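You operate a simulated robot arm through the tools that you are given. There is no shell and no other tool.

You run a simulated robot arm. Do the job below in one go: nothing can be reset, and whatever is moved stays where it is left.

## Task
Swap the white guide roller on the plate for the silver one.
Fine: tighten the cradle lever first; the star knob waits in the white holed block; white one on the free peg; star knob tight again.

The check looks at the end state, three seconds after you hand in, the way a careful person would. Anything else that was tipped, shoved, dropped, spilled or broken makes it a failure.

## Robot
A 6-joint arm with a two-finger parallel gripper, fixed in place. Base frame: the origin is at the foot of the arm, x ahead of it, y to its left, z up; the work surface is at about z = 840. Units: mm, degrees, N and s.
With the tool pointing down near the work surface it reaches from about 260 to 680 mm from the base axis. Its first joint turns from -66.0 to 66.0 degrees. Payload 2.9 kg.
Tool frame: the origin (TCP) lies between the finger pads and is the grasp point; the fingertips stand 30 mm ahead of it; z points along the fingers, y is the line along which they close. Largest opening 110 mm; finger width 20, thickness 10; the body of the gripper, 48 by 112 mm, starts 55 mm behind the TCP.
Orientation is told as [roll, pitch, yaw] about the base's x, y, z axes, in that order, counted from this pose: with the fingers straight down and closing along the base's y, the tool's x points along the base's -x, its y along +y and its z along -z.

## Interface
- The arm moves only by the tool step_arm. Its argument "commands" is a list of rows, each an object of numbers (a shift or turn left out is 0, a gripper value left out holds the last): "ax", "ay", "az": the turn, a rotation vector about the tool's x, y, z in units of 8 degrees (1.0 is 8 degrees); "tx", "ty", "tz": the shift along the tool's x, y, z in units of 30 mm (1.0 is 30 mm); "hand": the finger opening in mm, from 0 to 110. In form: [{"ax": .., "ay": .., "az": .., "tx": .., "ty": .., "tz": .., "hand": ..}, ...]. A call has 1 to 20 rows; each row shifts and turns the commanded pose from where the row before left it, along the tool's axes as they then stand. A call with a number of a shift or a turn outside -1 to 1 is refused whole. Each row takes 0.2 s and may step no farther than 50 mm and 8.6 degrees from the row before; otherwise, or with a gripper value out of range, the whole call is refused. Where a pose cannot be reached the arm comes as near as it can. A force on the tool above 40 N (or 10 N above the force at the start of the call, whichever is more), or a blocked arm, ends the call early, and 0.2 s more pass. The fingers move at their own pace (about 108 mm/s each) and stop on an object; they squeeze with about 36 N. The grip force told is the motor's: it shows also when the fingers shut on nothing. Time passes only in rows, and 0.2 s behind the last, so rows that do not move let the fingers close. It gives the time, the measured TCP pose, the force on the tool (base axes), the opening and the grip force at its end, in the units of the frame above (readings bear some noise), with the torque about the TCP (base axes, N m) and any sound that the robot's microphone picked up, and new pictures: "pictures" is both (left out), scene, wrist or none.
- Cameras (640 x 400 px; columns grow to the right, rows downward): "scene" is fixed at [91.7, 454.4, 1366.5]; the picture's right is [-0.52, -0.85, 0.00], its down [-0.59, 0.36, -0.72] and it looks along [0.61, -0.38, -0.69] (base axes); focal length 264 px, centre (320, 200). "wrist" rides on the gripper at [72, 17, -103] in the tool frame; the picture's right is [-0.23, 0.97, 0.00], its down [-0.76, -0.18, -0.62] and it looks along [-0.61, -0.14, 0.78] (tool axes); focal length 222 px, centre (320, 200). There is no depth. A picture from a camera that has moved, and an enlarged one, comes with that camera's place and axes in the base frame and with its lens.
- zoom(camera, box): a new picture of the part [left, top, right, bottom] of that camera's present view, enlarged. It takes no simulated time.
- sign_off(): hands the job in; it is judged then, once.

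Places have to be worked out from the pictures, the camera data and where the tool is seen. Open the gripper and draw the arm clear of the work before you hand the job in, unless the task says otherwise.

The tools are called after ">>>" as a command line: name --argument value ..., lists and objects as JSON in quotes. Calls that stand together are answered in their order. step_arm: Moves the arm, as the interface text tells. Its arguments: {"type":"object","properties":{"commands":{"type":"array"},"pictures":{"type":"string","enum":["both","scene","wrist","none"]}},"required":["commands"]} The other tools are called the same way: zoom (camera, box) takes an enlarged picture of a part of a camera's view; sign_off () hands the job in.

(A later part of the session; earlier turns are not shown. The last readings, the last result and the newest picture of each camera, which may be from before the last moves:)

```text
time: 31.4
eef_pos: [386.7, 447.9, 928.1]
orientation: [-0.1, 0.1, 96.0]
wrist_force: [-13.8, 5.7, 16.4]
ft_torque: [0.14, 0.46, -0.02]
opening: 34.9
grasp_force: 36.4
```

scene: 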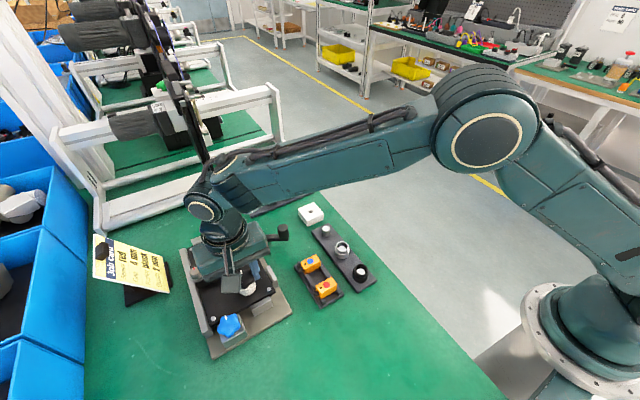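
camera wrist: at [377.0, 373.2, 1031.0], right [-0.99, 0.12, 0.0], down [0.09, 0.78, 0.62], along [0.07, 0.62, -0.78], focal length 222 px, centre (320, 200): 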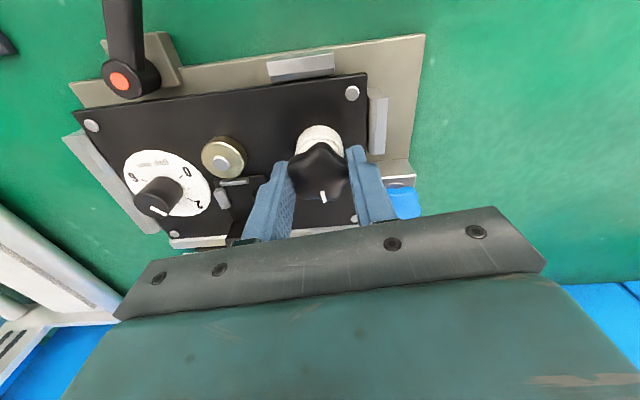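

>>> step_arm --commands '[{"tx": -0.02, "ty": 0.05, "tz": -0.03}, {}]' --pictures "none"

```text
time: 32.0
eef_pos: [386.2, 446.8, 928.3]
orientation: [-0.1, 0.1, 95.8]
wrist_force: [-1.4, 1.7, 8.0]
ft_torque: [-0.14, 0.23, -0.03]
opening: 35.0
grasp_force: 35.9
```

Forces are relaxed now. I continue turning counter-clockwise toward yaw 144°, rising slightly.

>>> step_arm --commands '[{"az": -1, "tz": -0.003}, {"az": -1, "tz": -0.003}, {"az": -1, "tz": -0.003}, {"az": -1, "tz": -0.003}, {"az": -1, "tz": -0.003}, {"az": -1, "tz": -0.003}, {}]' --pictures "none"

```text
time: 33.6
eef_pos: [383.6, 446.1, 929.5]
orientation: [0.1, 0.1, 144.0]
wrist_force: [3.7, -21.1, 8.4]
ft_torque: [-0.26, -0.15, -0.05]
opening: 34.5
grasp_force: 36.0
```

Another lateral load appears because the tool centre sits ~3 mm off the screw axis along the fingers' width. I relieve it and continue, now rotating about the estimated screw axis and probing how far the wrist can turn.

>>> step_arm --commands '[{"tx": 0.055, "ty": 0.075}, {"az": -1, "ty": 0.014, "tx": -0.0023, "tz": -0.004}, {"az": -1, "ty": 0.014, "tx": -0.0023, "tz": -0.004}, {"az": -1, "ty": 0.014, "tx": -0.0023, "tz": -0.004}, {"az": -1, "ty": 0.014, "tx": -0.0023, "tz": -0.004}, {}]' --pictures "none"

```text
time: 35.0
eef_pos: [383.8, 444.3, 930.6]
orientation: [-0.2, 0.2, 176.3]
wrist_force: [7.9, 6.3, 9.5]
ft_torque: [-0.15, 0.05, 0.02]
opening: 34.9
grasp_force: 36.2
```

Yaw 176° is reached with modest forces. I keep going counter-clockwise.

>>> step_arm --commands '[{"az": -1, "ty": 0.014, "tx": -0.0023, "tz": -0.006}, {"az": -1, "ty": 0.014, "tx": -0.0023, "tz": -0.006}, {"az": -1, "ty": 0.014, "tx": -0.0023, "tz": -0.006}, {"az": -1, "ty": 0.014, "tx": -0.0023, "tz": -0.006}, {"az": -1, "ty": 0.014, "tx": -0.0023, "tz": -0.006}, {}]' --pictures "both"

>>> zoom --camera "wrist" --box '[250, 120, 390, 220]'

```text
time: 36.4
eef_pos: [383.5, 442.8, 930.8]
orientation: [0.0, 0.3, -143.8]
wrist_force: [-0.2, 21.5, 4.8]
ft_torque: [0.33, 0.03, -0.63]
opening: 35.2
grasp_force: 36.0
camera wrist: at [451.5, 472.4, 1033.8], right [0.39, -0.92, 0.0], down [-0.72, -0.31, 0.62], along [-0.57, -0.24, -0.78], focal length 222 px, centre (320, 200)
```

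scene: 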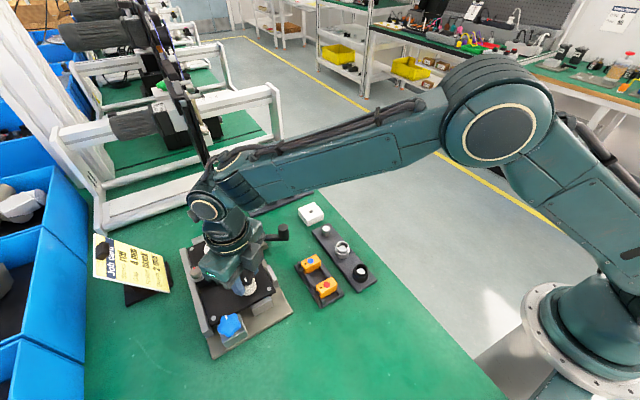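
wrist: 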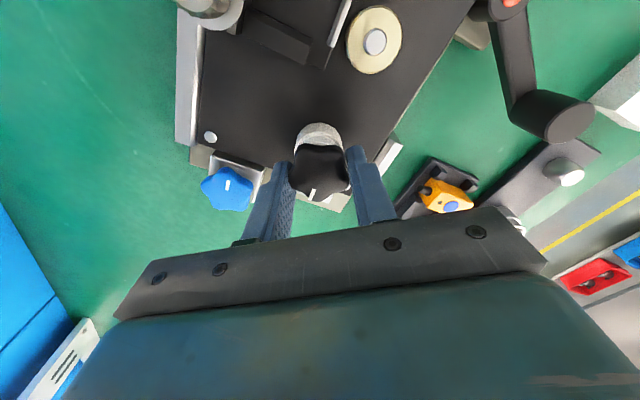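

```text
4.00 times, centred on (320, 170) of wrist
camera zoom: at [451.5, 472.4, 1033.8], right [0.39, -0.92, 0.0], down [-0.72, -0.31, 0.62], along [-0.57, -0.24, -0.78], focal length 888 px, centre (320, 320)
```

zoom: 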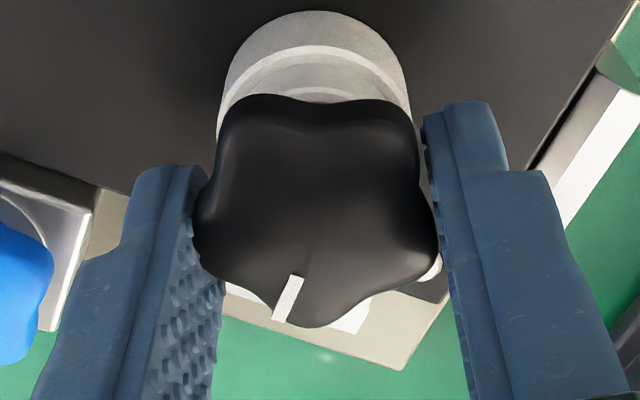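

The picture shows the star slipped about 30° in the fingers near the end because I had risen onto its domed rim; it has turned roughly 190°. Two opposite views give the screw axis at (385.1, 445.5). I open, recentre on that axis and turn the wrist back clockwise for a second stroke.

>>> step_arm --commands '[{"hand": 58}, {}, {}, {"tx": 0.08, "ty": -0.019}, {"az": 1}, {"az": 1}, {"az": 1}, {"az": 1}, {"az": 1}, {"az": 1}, {"az": 1}, {"az": 1}, {"az": 1}, {"az": 1}, {"az": 1}, {"az": 1}, {"az": 1}, {"az": 1}, {}]' --pictures "wrist"

>>> zoom --camera "wrist" --box '[250, 120, 390, 220]'

```text
time: 40.4
eef_pos: [386.0, 443.3, 931.2]
orientation: [-0.1, 0.0, 103.9]
wrist_force: [-0.3, 0.1, -0.2]
ft_torque: [-0.02, 0.01, 0.0]
opening: 57.9
grasp_force: 0.1
camera wrist: at [385.9, 369.4, 1033.8], right [-1.0, -0.01, 0.0], down [-0.01, 0.78, 0.62], along [-0.01, 0.62, -0.78], focal length 222 px, centre (320, 200)
```

wrist: 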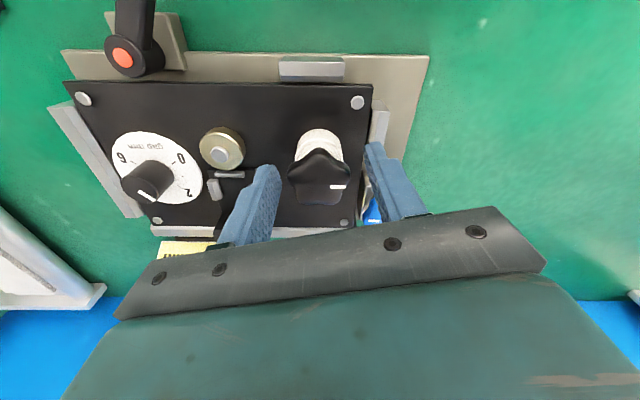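

```text
4.00 times, centred on (320, 170) of wrist
camera zoom: at [385.9, 369.4, 1033.8], right [-1.0, -0.01, 0.0], down [-0.01, 0.78, 0.62], along [-0.01, 0.62, -0.78], focal length 888 px, centre (320, 320)
```

zoom: 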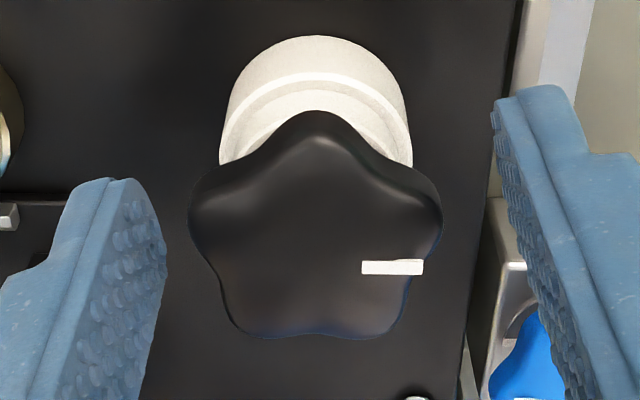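

The star's mark now points at 180°, so it has made a half turn. I continue turning the open gripper back clockwise to start the next stroke from yaw -72°.

>>> step_arm --commands '[{"az": 1}, {"az": 1}, {"az": 1}, {"az": 1}, {"az": 1}, {"az": 1}, {"az": 1}, {"az": 1}, {"az": 1}, {"az": 1}, {"az": 1}, {"az": 1}, {"az": 1}, {"az": 1}, {"az": 1}, {"az": 1}, {"az": 1}, {}]' --pictures "none"

>>> step_arm --commands '[{"az": 1}, {"az": 1}, {"az": 1}, {"az": 1}, {"az": 1}, {}]' --pictures "both"

>>> zoom --camera "wrist" --box '[250, 120, 390, 220]'

```text
time: 44.2
eef_pos: [386.5, 444.2, 930.0]
orientation: [-0.1, -0.2, -32.0]
wrist_force: [0.1, 0.5, -0.1]
ft_torque: [0.01, -0.02, 0.0]
opening: 58.0
grasp_force: 0.1
```

```text
time: 45.6
eef_pos: [384.1, 444.4, 931.4]
orientation: [0.2, -0.1, -72.0]
wrist_force: [-0.8, 0.5, 0.5]
ft_torque: [0.02, 0.0, -0.01]
opening: 58.2
grasp_force: 0.1
camera wrist: at [378.2, 518.7, 1033.0], right [1.0, 0.08, 0.0], down [0.06, -0.78, 0.62], along [0.05, -0.62, -0.78], focal length 222 px, centre (320, 200)
```

scene: 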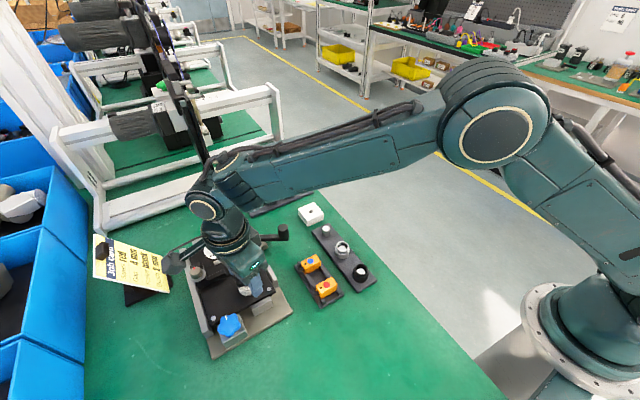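
wrist: 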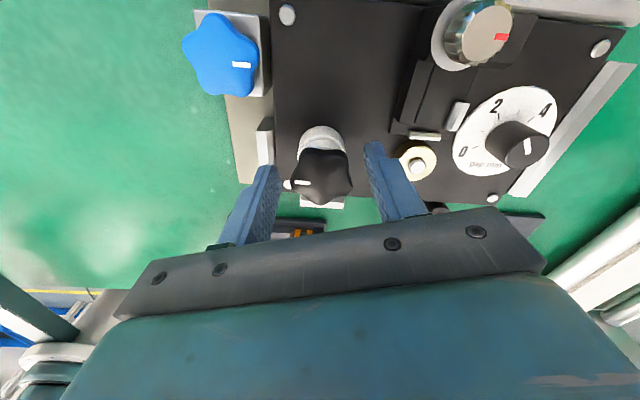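

```text
4.00 times, centred on (320, 170) of wrist
camera zoom: at [378.2, 518.7, 1033.0], right [1.0, 0.08, 0.0], down [0.06, -0.78, 0.62], along [0.05, -0.62, -0.78], focal length 888 px, centre (320, 320)
```

zoom: 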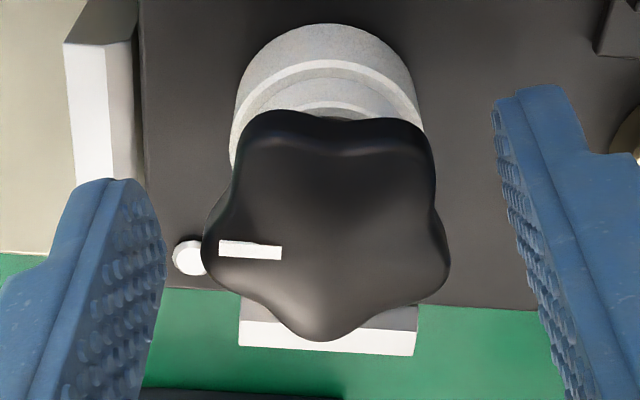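

Yaw -72° is reachable, giving a long stroke. Before gripping again I check from the scene camera how high the star has risen.

>>> zoom --camera "scene" --box '[215, 260, 275, 305]'

```text
8.89 times, centred on (245, 282) of scene
camera zoom: at [91.7, 454.4, 1366.5], right [-0.52, -0.85, 0.0], down [-0.59, 0.36, -0.72], along [0.61, -0.38, -0.69], focal length 2346 px, centre (987, -533)
```

zoom: 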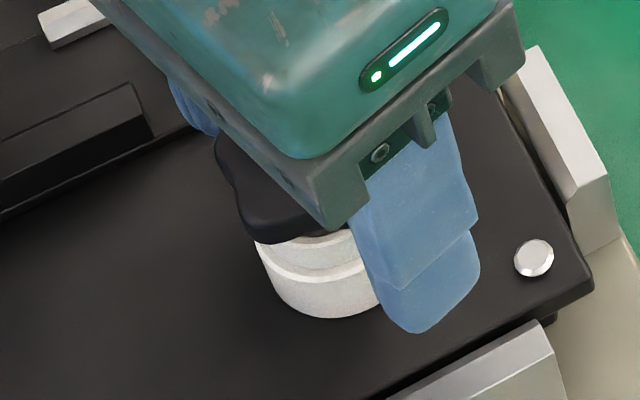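

The scene view suggests the star has risen roughly 3 mm in the half turn (coarse thread). I recentre (+1.7 mm along the closing direction), lower 2 mm and close for the second stroke.

>>> step_arm --commands '[{"ty": 0.057, "tz": 0.06}, {}, {"hand": 28}, {}, {}, {}]' --pictures "wrist"

>>> zoom --camera "wrist" --box '[250, 120, 390, 220]'

```text
time: 47.0
eef_pos: [386.1, 444.8, 927.9]
orientation: [0.1, -0.2, -72.0]
wrist_force: [-6.1, -2.9, 0.4]
ft_torque: [-0.1, 0.2, -0.01]
opening: 35.7
grasp_force: 36.3
camera wrist: at [379.7, 518.9, 1030.9], right [1.0, 0.09, 0.0], down [0.07, -0.78, 0.62], along [0.05, -0.62, -0.78], focal length 222 px, centre (320, 200)
```

wrist: 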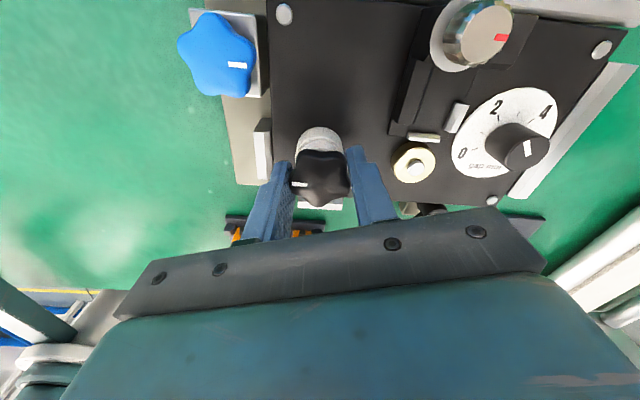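

```text
4.00 times, centred on (320, 170) of wrist
camera zoom: at [379.7, 518.9, 1030.9], right [1.0, 0.09, 0.0], down [0.07, -0.78, 0.62], along [0.05, -0.62, -0.78], focal length 888 px, centre (320, 320)
```

zoom: 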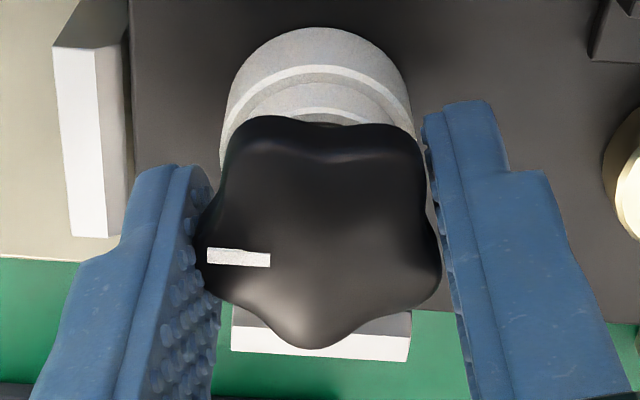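

Well centred grip now with small forces. I turn counter-clockwise in chunks, rising slightly each step.

>>> step_arm --commands '[{"az": -1, "tz": -0.005}, {"az": -1, "tz": -0.005}, {"az": -1, "tz": -0.005}, {"az": -1, "tz": -0.005}, {"az": -1, "tz": -0.005}, {"az": -1, "tz": -0.005}, {}]' --pictures "none"

```text
time: 48.6
eef_pos: [386.8, 445.6, 930.0]
orientation: [0.0, -0.2, -23.9]
wrist_force: [-0.5, 0.2, 0.5]
ft_torque: [0.01, -0.01, 0.0]
opening: 35.6
grasp_force: 36.2
```

All forces dropped to zero, suggesting the thread has released. I test by lifting 6 mm gently.

>>> step_arm --commands '[{"az": -1, "tz": -0.02}, {"az": -1, "tz": -0.02}, {"tz": -0.1}, {"tz": -0.1}, {}]' --pictures "both"

>>> zoom --camera "wrist" --box '[250, 120, 390, 220]'

>>> zoom --camera "scene" --box '[215, 260, 275, 305]'

```text
time: 49.8
eef_pos: [386.7, 445.1, 938.3]
orientation: [0.1, -0.1, -7.9]
wrist_force: [1.0, 2.2, -1.0]
ft_torque: [0.08, -0.04, 0.01]
opening: 36.4
grasp_force: 16.5
camera wrist: at [317.1, 471.8, 1039.9], right [0.36, 0.93, 0.0], down [0.73, -0.28, 0.62], along [0.58, -0.22, -0.78], focal length 222 px, centre (320, 200)
```

scene: 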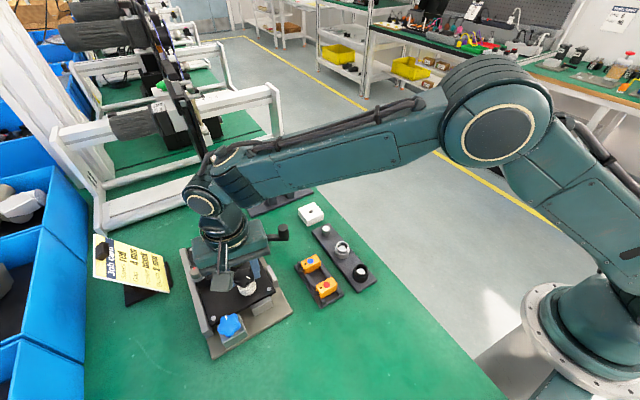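
wrist: 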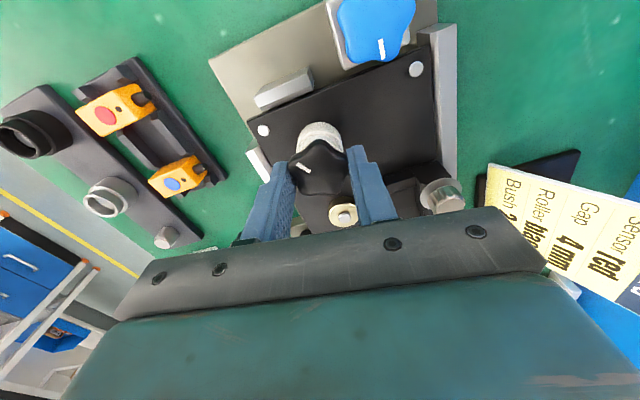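

```text
4.00 times, centred on (320, 170) of wrist
camera zoom: at [317.1, 471.8, 1039.9], right [0.36, 0.93, 0.0], down [0.73, -0.28, 0.62], along [0.58, -0.22, -0.78], focal length 888 px, centre (320, 320)
```

zoom: 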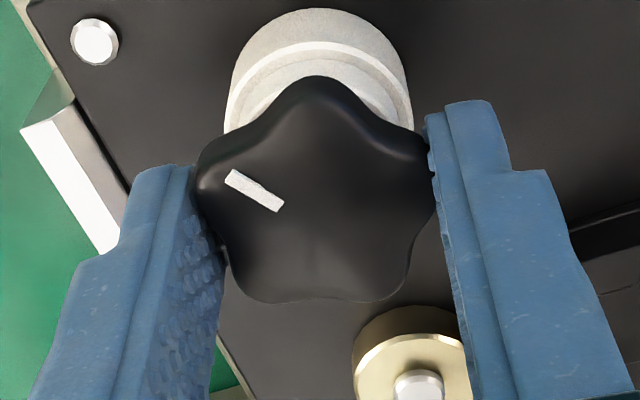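

```text
8.89 times, centred on (245, 282) of scene
camera zoom: at [91.7, 454.4, 1366.5], right [-0.52, -0.85, 0.0], down [-0.59, 0.36, -0.72], along [0.61, -0.38, -0.69], focal length 2346 px, centre (987, -533)
```

zoom: 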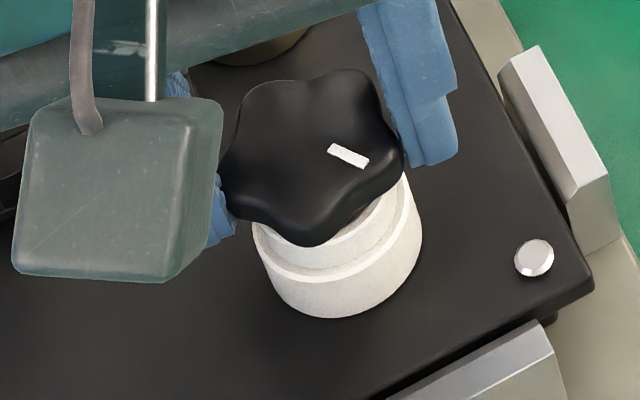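

The star did not lift; comparing scene views, it has turned about 216° and risen ~3.6 mm (about 6 mm per turn), and the fingers slipped over its lobes again. I open, take a close look at its profile, and set up a lower, slower grip.

>>> step_arm --commands '[{"hand": 58}, {}, {}]' --pictures "none"

>>> zoom --camera "scene" --box '[230, 265, 260, 295]'

>>> zoom --camera "wrist" --box '[280, 120, 360, 200]'

```text
time: 50.6
eef_pos: [387.4, 444.3, 937.0]
orientation: [-0.1, -0.1, -8.0]
wrist_force: [0.0, -0.6, -0.4]
ft_torque: [-0.01, -0.02, 0.03]
opening: 57.9
grasp_force: 0.0
```

```text
13.33 times, centred on (245, 280) of scene
camera zoom: at [91.7, 454.4, 1366.5], right [-0.52, -0.85, 0.0], down [-0.59, 0.36, -0.72], along [0.61, -0.38, -0.69], focal length 3518 px, centre (1320, -867)
```

zoom: 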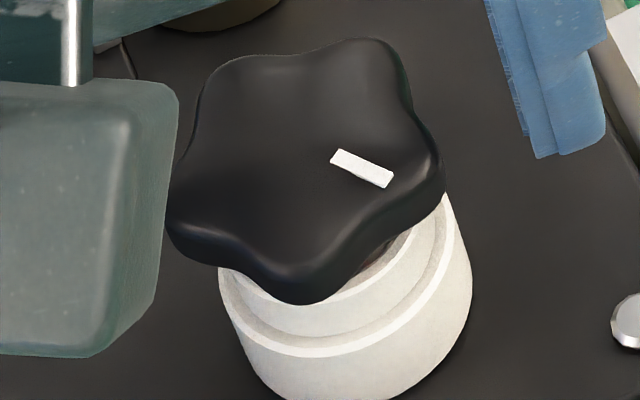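

```text
5.00 times, centred on (320, 160) of wrist
camera zoom: at [317.1, 471.4, 1039.6], right [0.36, 0.93, 0.0], down [0.73, -0.28, 0.62], along [0.58, -0.23, -0.78], focal length 1111 px, centre (320, 400)
```

zoom: 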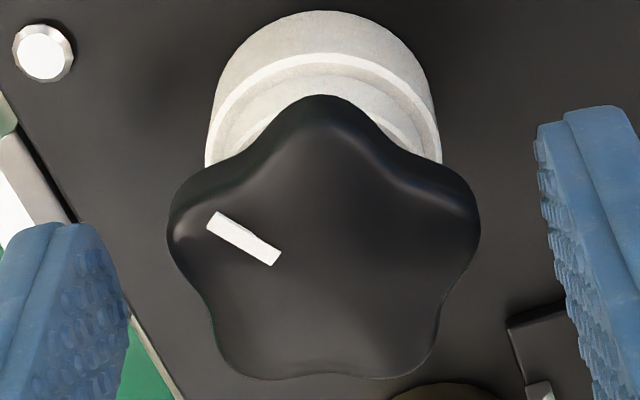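

The mark stands at about 214° and the rim is a flat star disc with its underside just clear of the roller. I rotate back to -72°, recentre, lower and grip it a little lower than before.

>>> step_arm --commands '[{"tx": 0.03, "ty": 0.033}, {"az": 1}, {"az": 1}, {"az": 1}, {"az": 1}, {"az": 1}, {"az": 1}, {"az": 1}, {"az": 1}, {"tz": 0.27}, {}, {"hand": 28}, {}, {}, {}]' --pictures "wrist"

>>> zoom --camera "wrist" --box '[250, 120, 390, 220]'

>>> zoom --camera "scene" --box '[225, 260, 270, 305]'

```text
time: 53.8
eef_pos: [385.9, 444.5, 928.8]
orientation: [0.1, 0.0, -72.1]
wrist_force: [1.2, 1.4, -0.2]
ft_torque: [-0.02, 0.11, -0.03]
opening: 35.6
grasp_force: 36.1
camera wrist: at [379.2, 519.8, 1031.2], right [1.0, 0.09, 0.0], down [0.07, -0.78, 0.62], along [0.05, -0.62, -0.78], focal length 222 px, centre (320, 200)
```

wrist: 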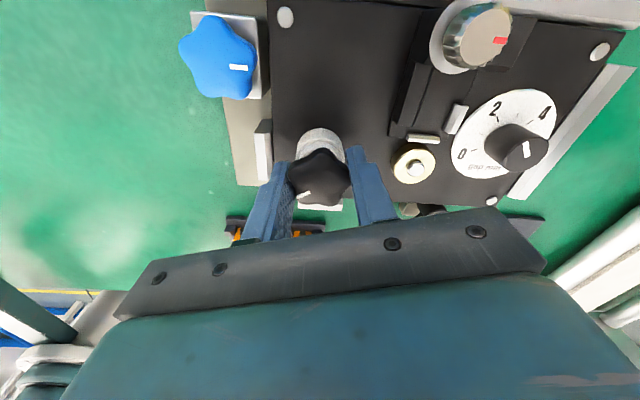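

```text
4.00 times, centred on (320, 170) of wrist
camera zoom: at [379.2, 519.8, 1031.2], right [1.0, 0.09, 0.0], down [0.07, -0.78, 0.62], along [0.05, -0.62, -0.78], focal length 888 px, centre (320, 320)
```

zoom: 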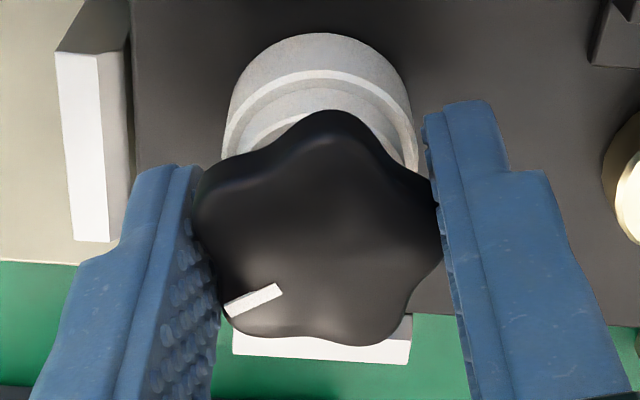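

```text
8.89 times, centred on (248, 282) of scene
camera zoom: at [91.8, 454.4, 1366.5], right [-0.52, -0.85, 0.0], down [-0.59, 0.36, -0.72], along [0.61, -0.38, -0.69], focal length 2346 px, centre (964, -533)
```

zoom: 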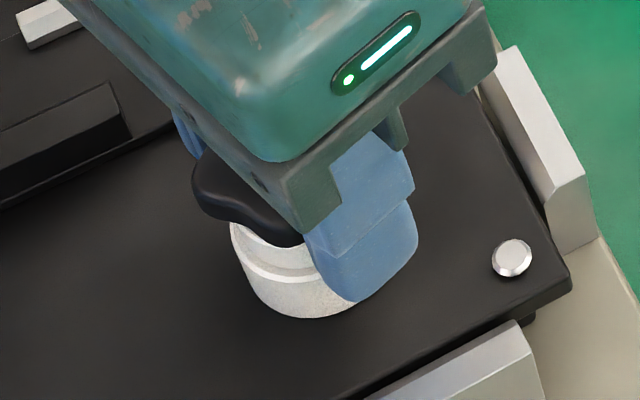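

Grip is centred. I now turn slowly (4° per step) with a 6 mm/turn rise, then compare the mark in the fingers.

>>> step_arm --commands '[{"az": -0.5, "tz": -0.0022}, {"az": -0.5, "tz": -0.0022}, {"az": -0.5, "tz": -0.0022}, {"az": -0.5, "tz": -0.0022}, {"az": -0.5, "tz": -0.0022}, {"az": -0.5, "tz": -0.0022}, {"az": -0.5, "tz": -0.0022}, {"az": -0.5, "tz": -0.0022}]' --pictures "wrist"

>>> zoom --camera "wrist" --box '[250, 120, 390, 220]'

```text
time: 55.6
eef_pos: [386.3, 445.2, 930.1]
orientation: [0.0, 0.0, -39.9]
wrist_force: [0.9, -0.2, -3.5]
ft_torque: [-0.04, 0.0, -0.59]
opening: 35.3
grasp_force: 35.6
camera wrist: at [340.6, 505.3, 1031.9], right [0.8, 0.6, 0.0], down [0.47, -0.62, 0.62], along [0.38, -0.5, -0.78], focal length 222 px, centre (320, 200)
```

wrist: 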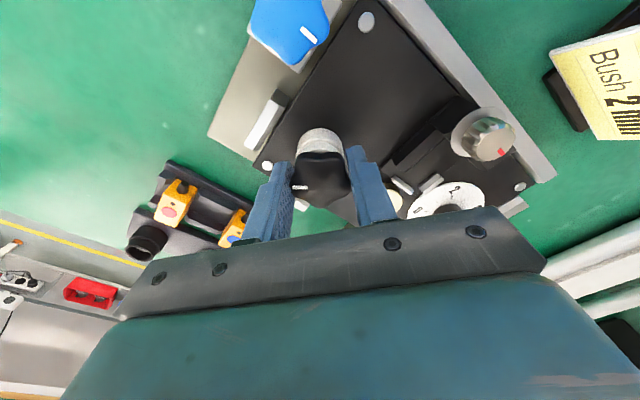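

```text
4.00 times, centred on (320, 170) of wrist
camera zoom: at [340.6, 505.3, 1031.9], right [0.8, 0.6, 0.0], down [0.47, -0.62, 0.62], along [0.38, -0.5, -0.78], focal length 888 px, centre (320, 320)
```

zoom: 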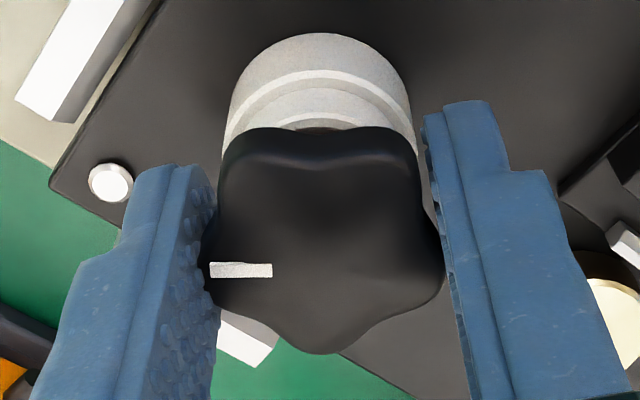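

The torque is now -0.59 N·m and the mark stays at ~215° while the fingers creep over the lobes: the star resists here. I relax the twist and test gently whether it is already free to lift, 1 mm at a time.

>>> step_arm --commands '[{"az": 0.5}, {"tz": -0.033}, {}]' --pictures "none"

>>> step_arm --commands '[{"tz": -0.033}, {}]' --pictures "none"

```text
time: 56.4
eef_pos: [386.3, 446.6, 932.8]
orientation: [0.3, -0.1, -43.9]
wrist_force: [-0.9, 0.1, 0.2]
ft_torque: [0.01, -0.02, 0.0]
opening: 35.8
grasp_force: 36.3
```

```text
time: 57.0
eef_pos: [386.3, 445.9, 931.7]
orientation: [0.1, -0.1, -44.1]
wrist_force: [0.0, -1.4, 0.2]
ft_torque: [0.0, -0.01, 0.02]
opening: 35.5
grasp_force: 36.0
```

Forces are zero after lifting 2 mm – the star may be free now. I look at it before lifting further.

>>> zoom --camera "wrist" --box '[250, 120, 390, 220]'

>>> zoom --camera "scene" --box '[225, 260, 270, 305]'

```text
4.00 times, centred on (320, 170) of wrist
camera zoom: at [345.5, 508.6, 1034.3], right [0.84, 0.54, 0.0], down [0.42, -0.66, 0.62], along [0.34, -0.52, -0.78], focal length 888 px, centre (320, 320)
```

zoom: 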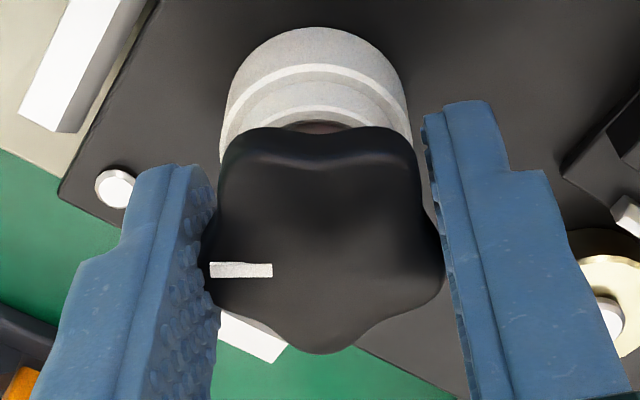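

```text
8.89 times, centred on (248, 282) of scene
camera zoom: at [91.7, 454.4, 1366.5], right [-0.52, -0.85, 0.0], down [-0.59, 0.36, -0.72], along [0.61, -0.38, -0.69], focal length 2346 px, centre (964, -533)
```

zoom: 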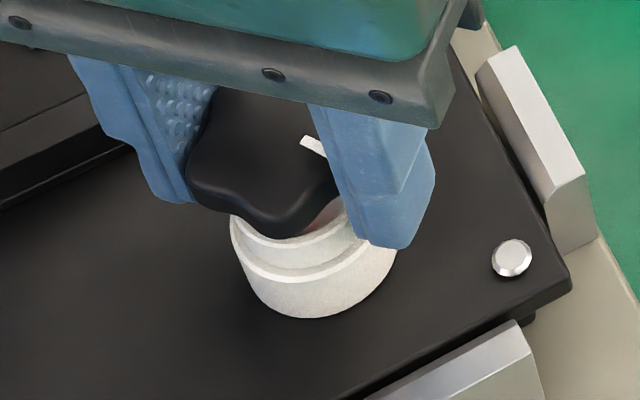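

The star kept its place in the fingers while they rose 2 mm with no force: it is off the thread. I continue lifting slowly and watch the force.

>>> step_arm --commands '[{"tz": -0.1}, {"tz": -0.1}, {}]' --pictures "none"

>>> step_arm --commands '[{"tz": -0.2}, {"tz": -0.2}, {}]' --pictures "both"

>>> zoom --camera "wrist" --box '[250, 120, 390, 220]'

>>> zoom --camera "scene" --box '[225, 260, 270, 305]'

```text
time: 57.8
eef_pos: [386.7, 445.2, 937.7]
orientation: [0.0, -0.1, -44.0]
wrist_force: [0.7, 0.6, -0.3]
ft_torque: [-0.01, 0.02, -0.01]
opening: 35.7
grasp_force: 36.3
```

```text
time: 58.6
eef_pos: [385.1, 445.2, 951.2]
orientation: [0.0, -0.2, -44.0]
wrist_force: [0.0, 1.0, -0.5]
ft_torque: [0.04, 0.0, 0.02]
opening: 35.6
grasp_force: 36.1
camera wrist: at [345.0, 508.5, 1052.1], right [0.84, 0.54, 0.0], down [0.42, -0.66, 0.62], along [0.34, -0.52, -0.78], focal length 222 px, centre (320, 200)
```

scene: 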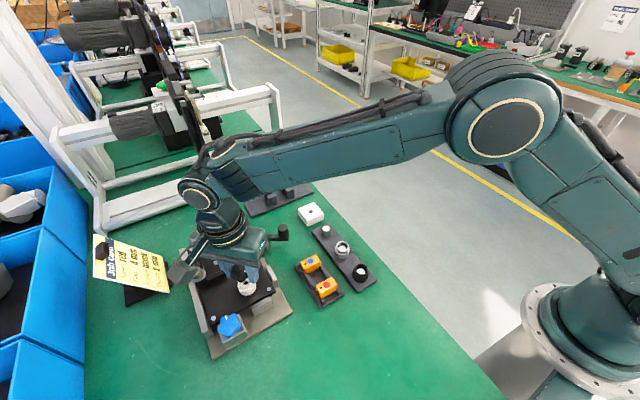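
wrist: 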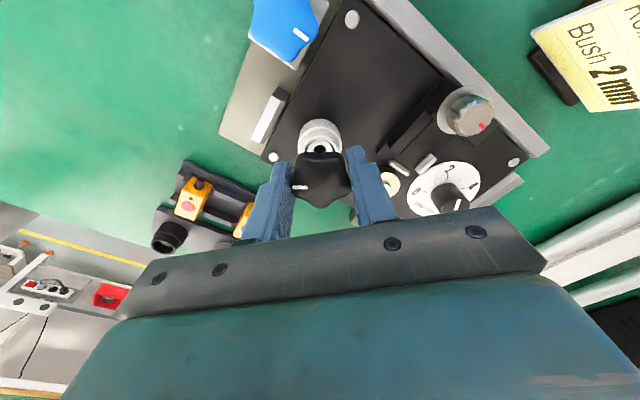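

```text
4.00 times, centred on (320, 170) of wrist
camera zoom: at [345.0, 508.5, 1052.1], right [0.84, 0.54, 0.0], down [0.42, -0.66, 0.62], along [0.34, -0.52, -0.78], focal length 888 px, centre (320, 320)
```

zoom: 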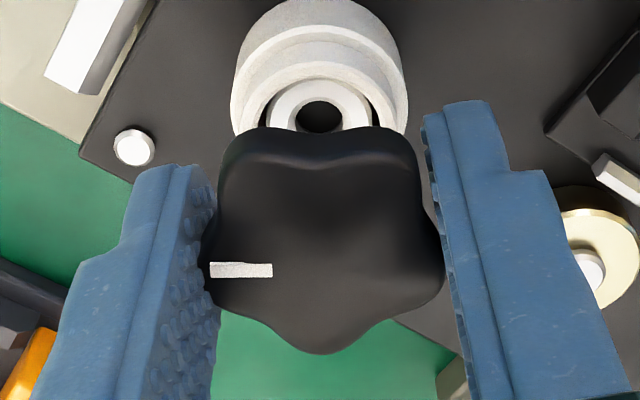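

```text
8.89 times, centred on (248, 282) of scene
camera zoom: at [91.7, 454.4, 1366.5], right [-0.52, -0.85, 0.0], down [-0.59, 0.36, -0.72], along [0.61, -0.38, -0.69], focal length 2346 px, centre (964, -533)
```

zoom: 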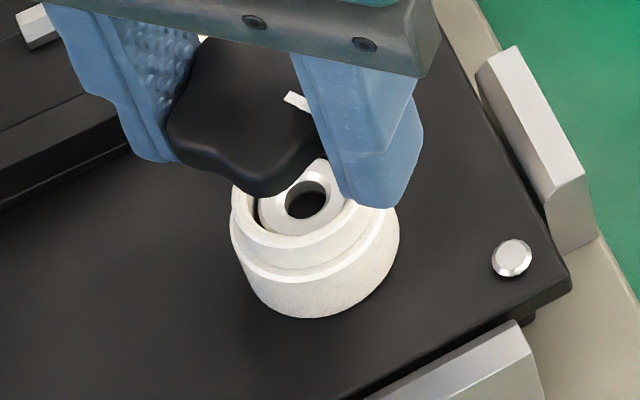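

The star lifted off cleanly; its stud came out of the threaded post inside the roller. I raise it well clear and look at the stud.

>>> step_arm --commands '[{"tz": -0.5}, {"tz": -1}, {"tz": -1}, {}]' --pictures "both"

>>> zoom --camera "scene" --box '[200, 210, 280, 310]'

>>> zoom --camera "wrist" --box '[250, 80, 390, 220]'

```text
time: 59.6
eef_pos: [387.3, 445.4, 1025.1]
orientation: [0.0, -0.1, -44.0]
wrist_force: [-0.7, 0.2, -1.1]
ft_torque: [0.0, 0.0, 0.02]
opening: 35.6
grasp_force: 35.9
camera wrist: at [345.4, 507.8, 1127.8], right [0.84, 0.54, 0.0], down [0.42, -0.66, 0.62], along [0.34, -0.52, -0.78], focal length 222 px, centre (320, 200)
```

scene: 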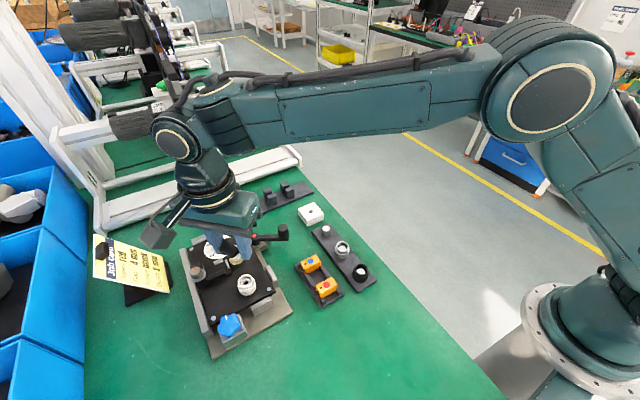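
wrist: 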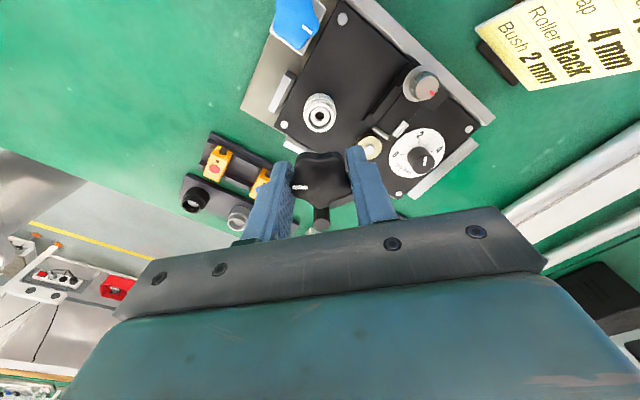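

```text
4.00 times, centred on (240, 260) of scene
camera zoom: at [91.7, 454.4, 1366.5], right [-0.52, -0.85, 0.0], down [-0.59, 0.36, -0.72], along [0.61, -0.38, -0.69], focal length 1056 px, centre (640, -40)
```

zoom: 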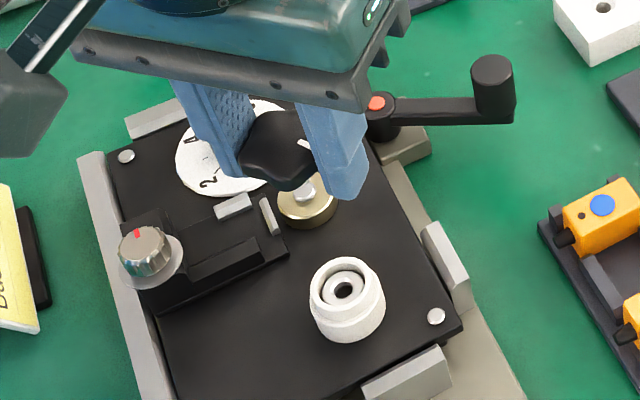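

```text
2.86 times, centred on (320, 150) of wrist
camera zoom: at [345.4, 507.8, 1127.8], right [0.84, 0.54, 0.0], down [0.42, -0.66, 0.62], along [0.34, -0.52, -0.78], focal length 635 px, centre (320, 343)
```

zoom: 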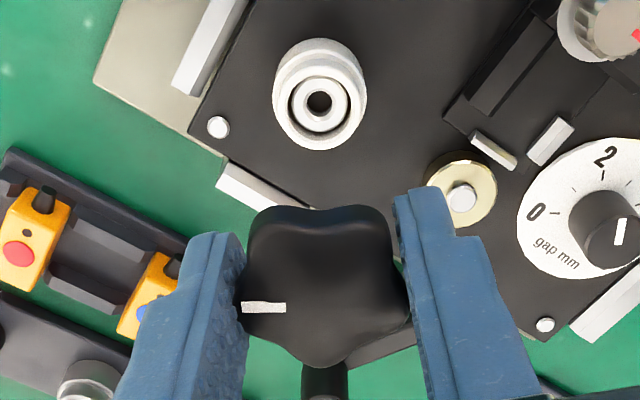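

The stud stays hidden under the star head but everything is clear. I carry the star at height over to the white holed block near (508, 226).

>>> step_arm --commands '[{"tx": -0.99, "ty": -0.3}, {"tx": -0.99, "ty": -0.3}, {"tx": -0.99, "ty": -0.3}, {"tx": -0.99, "ty": -0.3}, {"tx": -0.99, "ty": -0.3}, {"tx": -0.99, "ty": -0.3}, {"tx": -0.99, "ty": -0.3}, {"tx": -0.99, "ty": -0.3}, {}]' --pictures "both"

>>> zoom --camera "wrist" --box '[250, 60, 390, 200]'

>>> zoom --camera "scene" --box '[260, 140, 340, 240]'

```text
time: 61.6
eef_pos: [508.4, 228.6, 1024.1]
orientation: [0.0, 0.0, -44.0]
wrist_force: [-0.5, 0.3, -0.5]
ft_torque: [0.01, 0.01, 0.0]
opening: 35.6
grasp_force: 36.3
camera wrist: at [467.3, 291.4, 1126.7], right [0.84, 0.54, 0.0], down [0.42, -0.66, 0.62], along [0.34, -0.52, -0.78], focal length 222 px, centre (320, 200)
```

scene: 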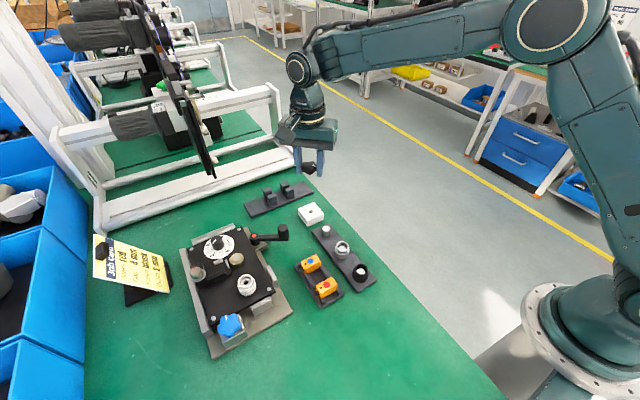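
wrist: 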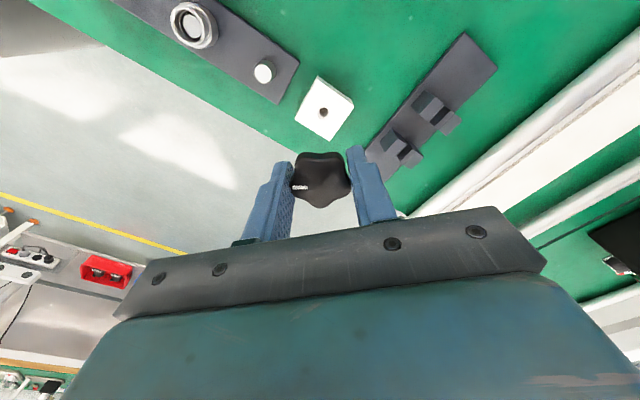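

```text
2.86 times, centred on (320, 130) of wrist
camera zoom: at [467.3, 291.4, 1126.7], right [0.84, 0.54, 0.0], down [0.42, -0.66, 0.62], along [0.34, -0.52, -0.78], focal length 635 px, centre (320, 400)
```

zoom: 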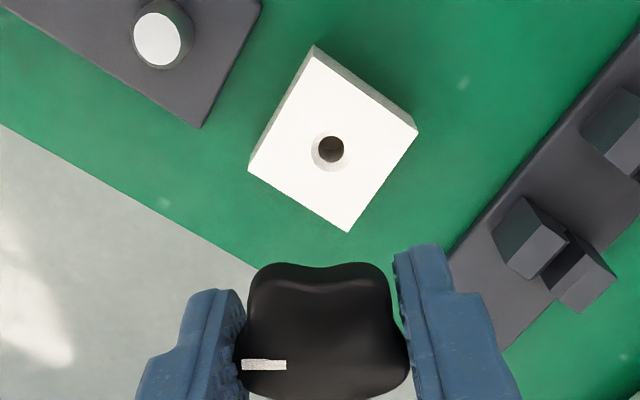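

```text
4.00 times, centred on (300, 190) of scene
camera zoom: at [91.7, 454.4, 1366.5], right [-0.52, -0.85, 0.0], down [-0.59, 0.36, -0.72], along [0.61, -0.38, -0.69], focal length 1056 px, centre (400, 240)
```

zoom: 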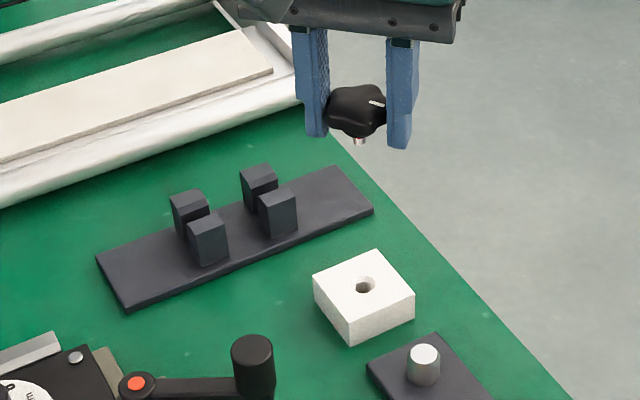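

The stud tip shows below the star in the scene view. I enlarge both the star/stud and the hole.

>>> zoom --camera "scene" --box '[290, 145, 326, 181]'

>>> zoom --camera "scene" --box '[295, 195, 330, 230]'

>>> zoom --camera "wrist" --box '[290, 60, 360, 150]'

```text
11.11 times, centred on (308, 163) of scene
camera zoom: at [91.7, 454.4, 1366.5], right [-0.52, -0.85, 0.0], down [-0.59, 0.36, -0.72], along [0.61, -0.38, -0.69], focal length 2932 px, centre (453, 611)
```

zoom: 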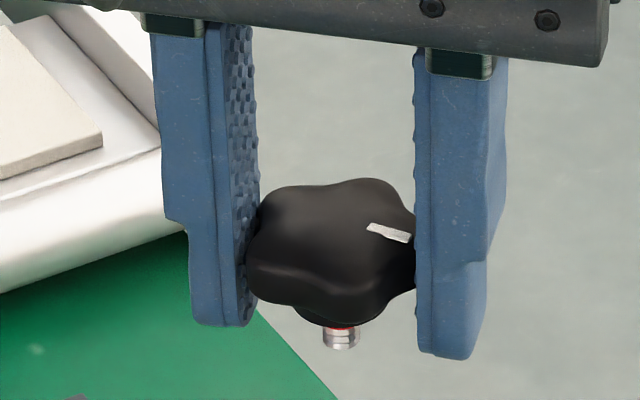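

```text
11.43 times, centred on (312, 212) of scene
camera zoom: at [91.7, 454.4, 1366.5], right [-0.52, -0.85, 0.0], down [-0.59, 0.36, -0.72], along [0.61, -0.38, -0.69], focal length 3016 px, centre (406, 57)
```

zoom: 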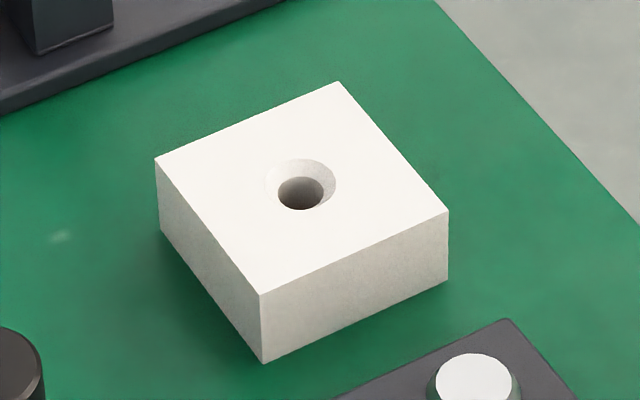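

```text
4.44 times, centred on (325, 105) of wrist
camera zoom: at [467.3, 291.4, 1126.7], right [0.84, 0.54, 0.0], down [0.42, -0.66, 0.62], along [0.34, -0.52, -0.78], focal length 987 px, centre (298, 622)
```

zoom: 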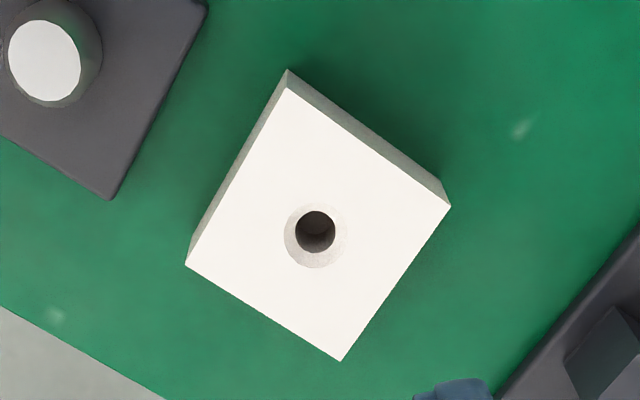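

The hole has a wide countersink (≈17 mm) and is at about (515.7, 224.3), top z≈863; the stud tip is about 7 mm below the fingertips. I shift over it and descend to about 940 to check alignment.

>>> step_arm --commands '[{"tx": -0.31, "ty": 0.072}, {"tz": 0.9}, {"tz": 0.9}, {"tz": 0.9}, {}]' --pictures "both"

>>> zoom --camera "wrist" --box '[250, 80, 390, 220]'

>>> zoom --camera "scene" --box '[280, 170, 340, 230]'

```text
time: 62.8
eef_pos: [514.9, 223.8, 943.0]
orientation: [0.1, -0.1, -43.9]
wrist_force: [-0.4, 0.0, -0.3]
ft_torque: [0.02, 0.0, 0.0]
opening: 35.5
grasp_force: 36.3
camera wrist: at [473.9, 286.8, 1046.3], right [0.84, 0.54, 0.0], down [0.42, -0.66, 0.62], along [0.34, -0.52, -0.78], focal length 222 px, centre (320, 200)
```

scene: 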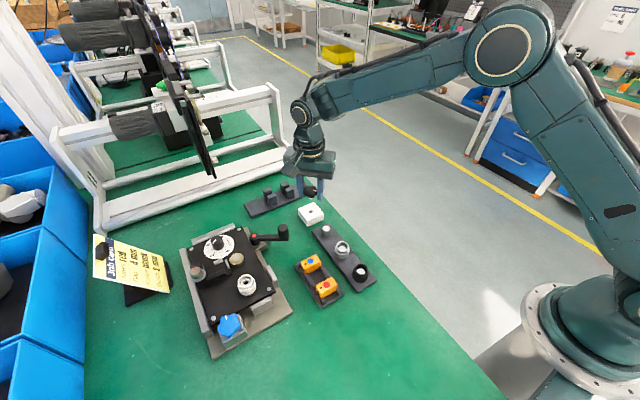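
wrist: 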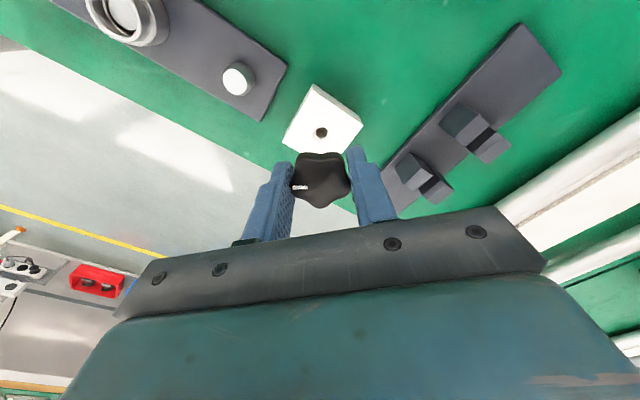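

```text
2.86 times, centred on (320, 150) of wrist
camera zoom: at [473.9, 286.8, 1046.3], right [0.84, 0.54, 0.0], down [0.42, -0.66, 0.62], along [0.34, -0.52, -0.78], focal length 635 px, centre (320, 343)
```

zoom: 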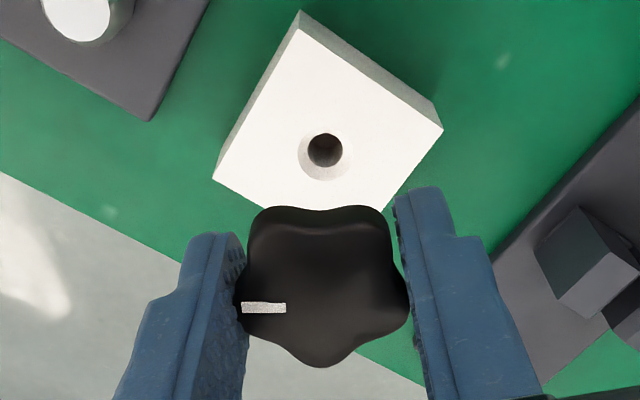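

```text
6.67 times, centred on (310, 200) of scene
camera zoom: at [91.7, 454.4, 1366.5], right [-0.52, -0.85, 0.0], down [-0.59, 0.36, -0.72], along [0.61, -0.38, -0.69], focal length 1759 px, centre (387, 200)
```

zoom: 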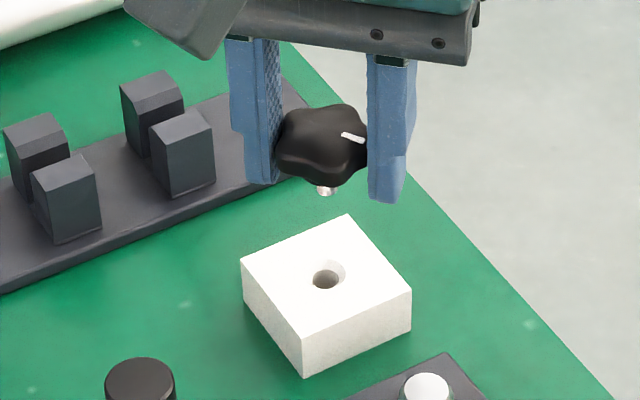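

Both views show the stud directly over the hole. I lower in two stages, the last part slowly, watching the force.

>>> step_arm --commands '[{"tz": 0.6}, {"tz": 0.5}, {"tz": 0.2}, {}]' --pictures "none"

>>> zoom --camera "scene" --box '[290, 190, 335, 235]'

```text
time: 63.8
eef_pos: [516.2, 223.0, 903.7]
orientation: [0.0, 0.0, -44.0]
wrist_force: [1.1, 0.8, 1.0]
ft_torque: [0.01, -0.01, -0.03]
opening: 35.6
grasp_force: 35.8
```

```text
8.89 times, centred on (312, 212) of scene
camera zoom: at [91.7, 454.4, 1366.5], right [-0.52, -0.85, 0.0], down [-0.59, 0.36, -0.72], along [0.61, -0.38, -0.69], focal length 2346 px, centre (387, 89)
```

zoom: 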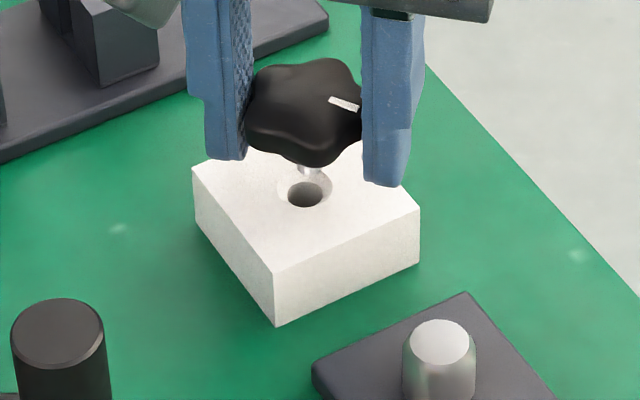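

The stud is just above the countersink, perhaps 1 mm too far back; I correct slightly and lower the last 9 mm in small steps.

>>> step_arm --commands '[{"tx": 0.04, "ty": 0.012}, {"tz": 0.1}, {"tz": 0.1}, {}]' --pictures "none"

>>> zoom --camera "scene" --box '[290, 190, 335, 235]'

```text
time: 64.8
eef_pos: [514.8, 224.5, 898.5]
orientation: [0.0, 0.0, -44.1]
wrist_force: [-0.7, -0.5, -1.0]
ft_torque: [-0.01, -0.04, 0.01]
opening: 35.6
grasp_force: 36.1
```

```text
8.89 times, centred on (312, 212) of scene
camera zoom: at [91.7, 454.4, 1366.5], right [-0.52, -0.85, 0.0], down [-0.59, 0.36, -0.72], along [0.61, -0.38, -0.69], focal length 2346 px, centre (387, 89)
```

zoom: 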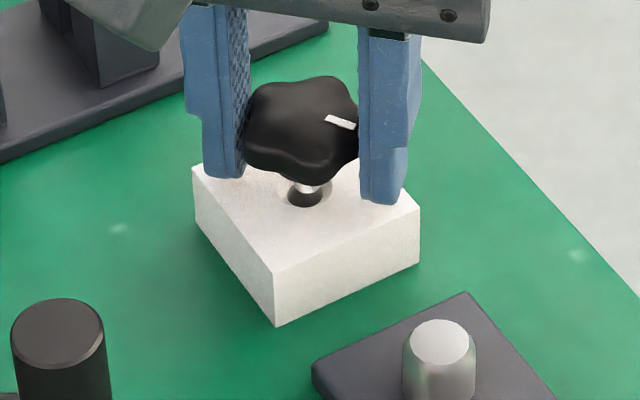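

The stud is entering the hole with no side force. I lower a few more millimetres until nearly touching.

>>> step_arm --commands '[{"tz": 0.07}, {"tz": 0.05}, {}]' --pictures "none"

>>> zoom --camera "scene" --box '[290, 190, 335, 235]'

```text
time: 65.6
eef_pos: [514.2, 224.6, 894.9]
orientation: [-0.1, -0.1, -44.0]
wrist_force: [-1.3, 0.8, -0.3]
ft_torque: [0.01, 0.05, -0.02]
opening: 35.3
grasp_force: 36.0
```

```text
8.89 times, centred on (312, 212) of scene
camera zoom: at [91.7, 454.4, 1366.5], right [-0.52, -0.85, 0.0], down [-0.59, 0.36, -0.72], along [0.61, -0.38, -0.69], focal length 2346 px, centre (387, 89)
```

zoom: 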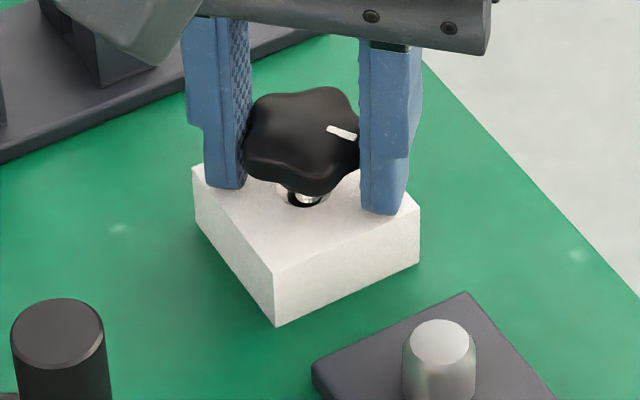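

>>> step_arm --commands '[{"tz": 0.04}, {"tz": 0.03}, {}]' --pictures "none"

>>> zoom --camera "scene" --box '[290, 190, 335, 235]'

```text
time: 66.4
eef_pos: [514.8, 224.7, 894.3]
orientation: [0.2, -0.1, -43.9]
wrist_force: [-5.3, -0.8, 14.6]
ft_torque: [-0.2, 0.5, -0.14]
opening: 35.4
grasp_force: 35.7
```

```text
8.89 times, centred on (312, 212) of scene
camera zoom: at [91.3, 454.3, 1366.6], right [-0.52, -0.85, 0.0], down [-0.59, 0.36, -0.72], along [0.61, -0.38, -0.69], focal length 2346 px, centre (387, 89)
```

zoom: 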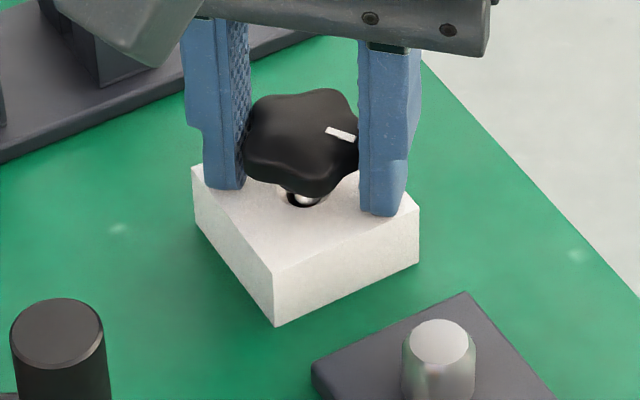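

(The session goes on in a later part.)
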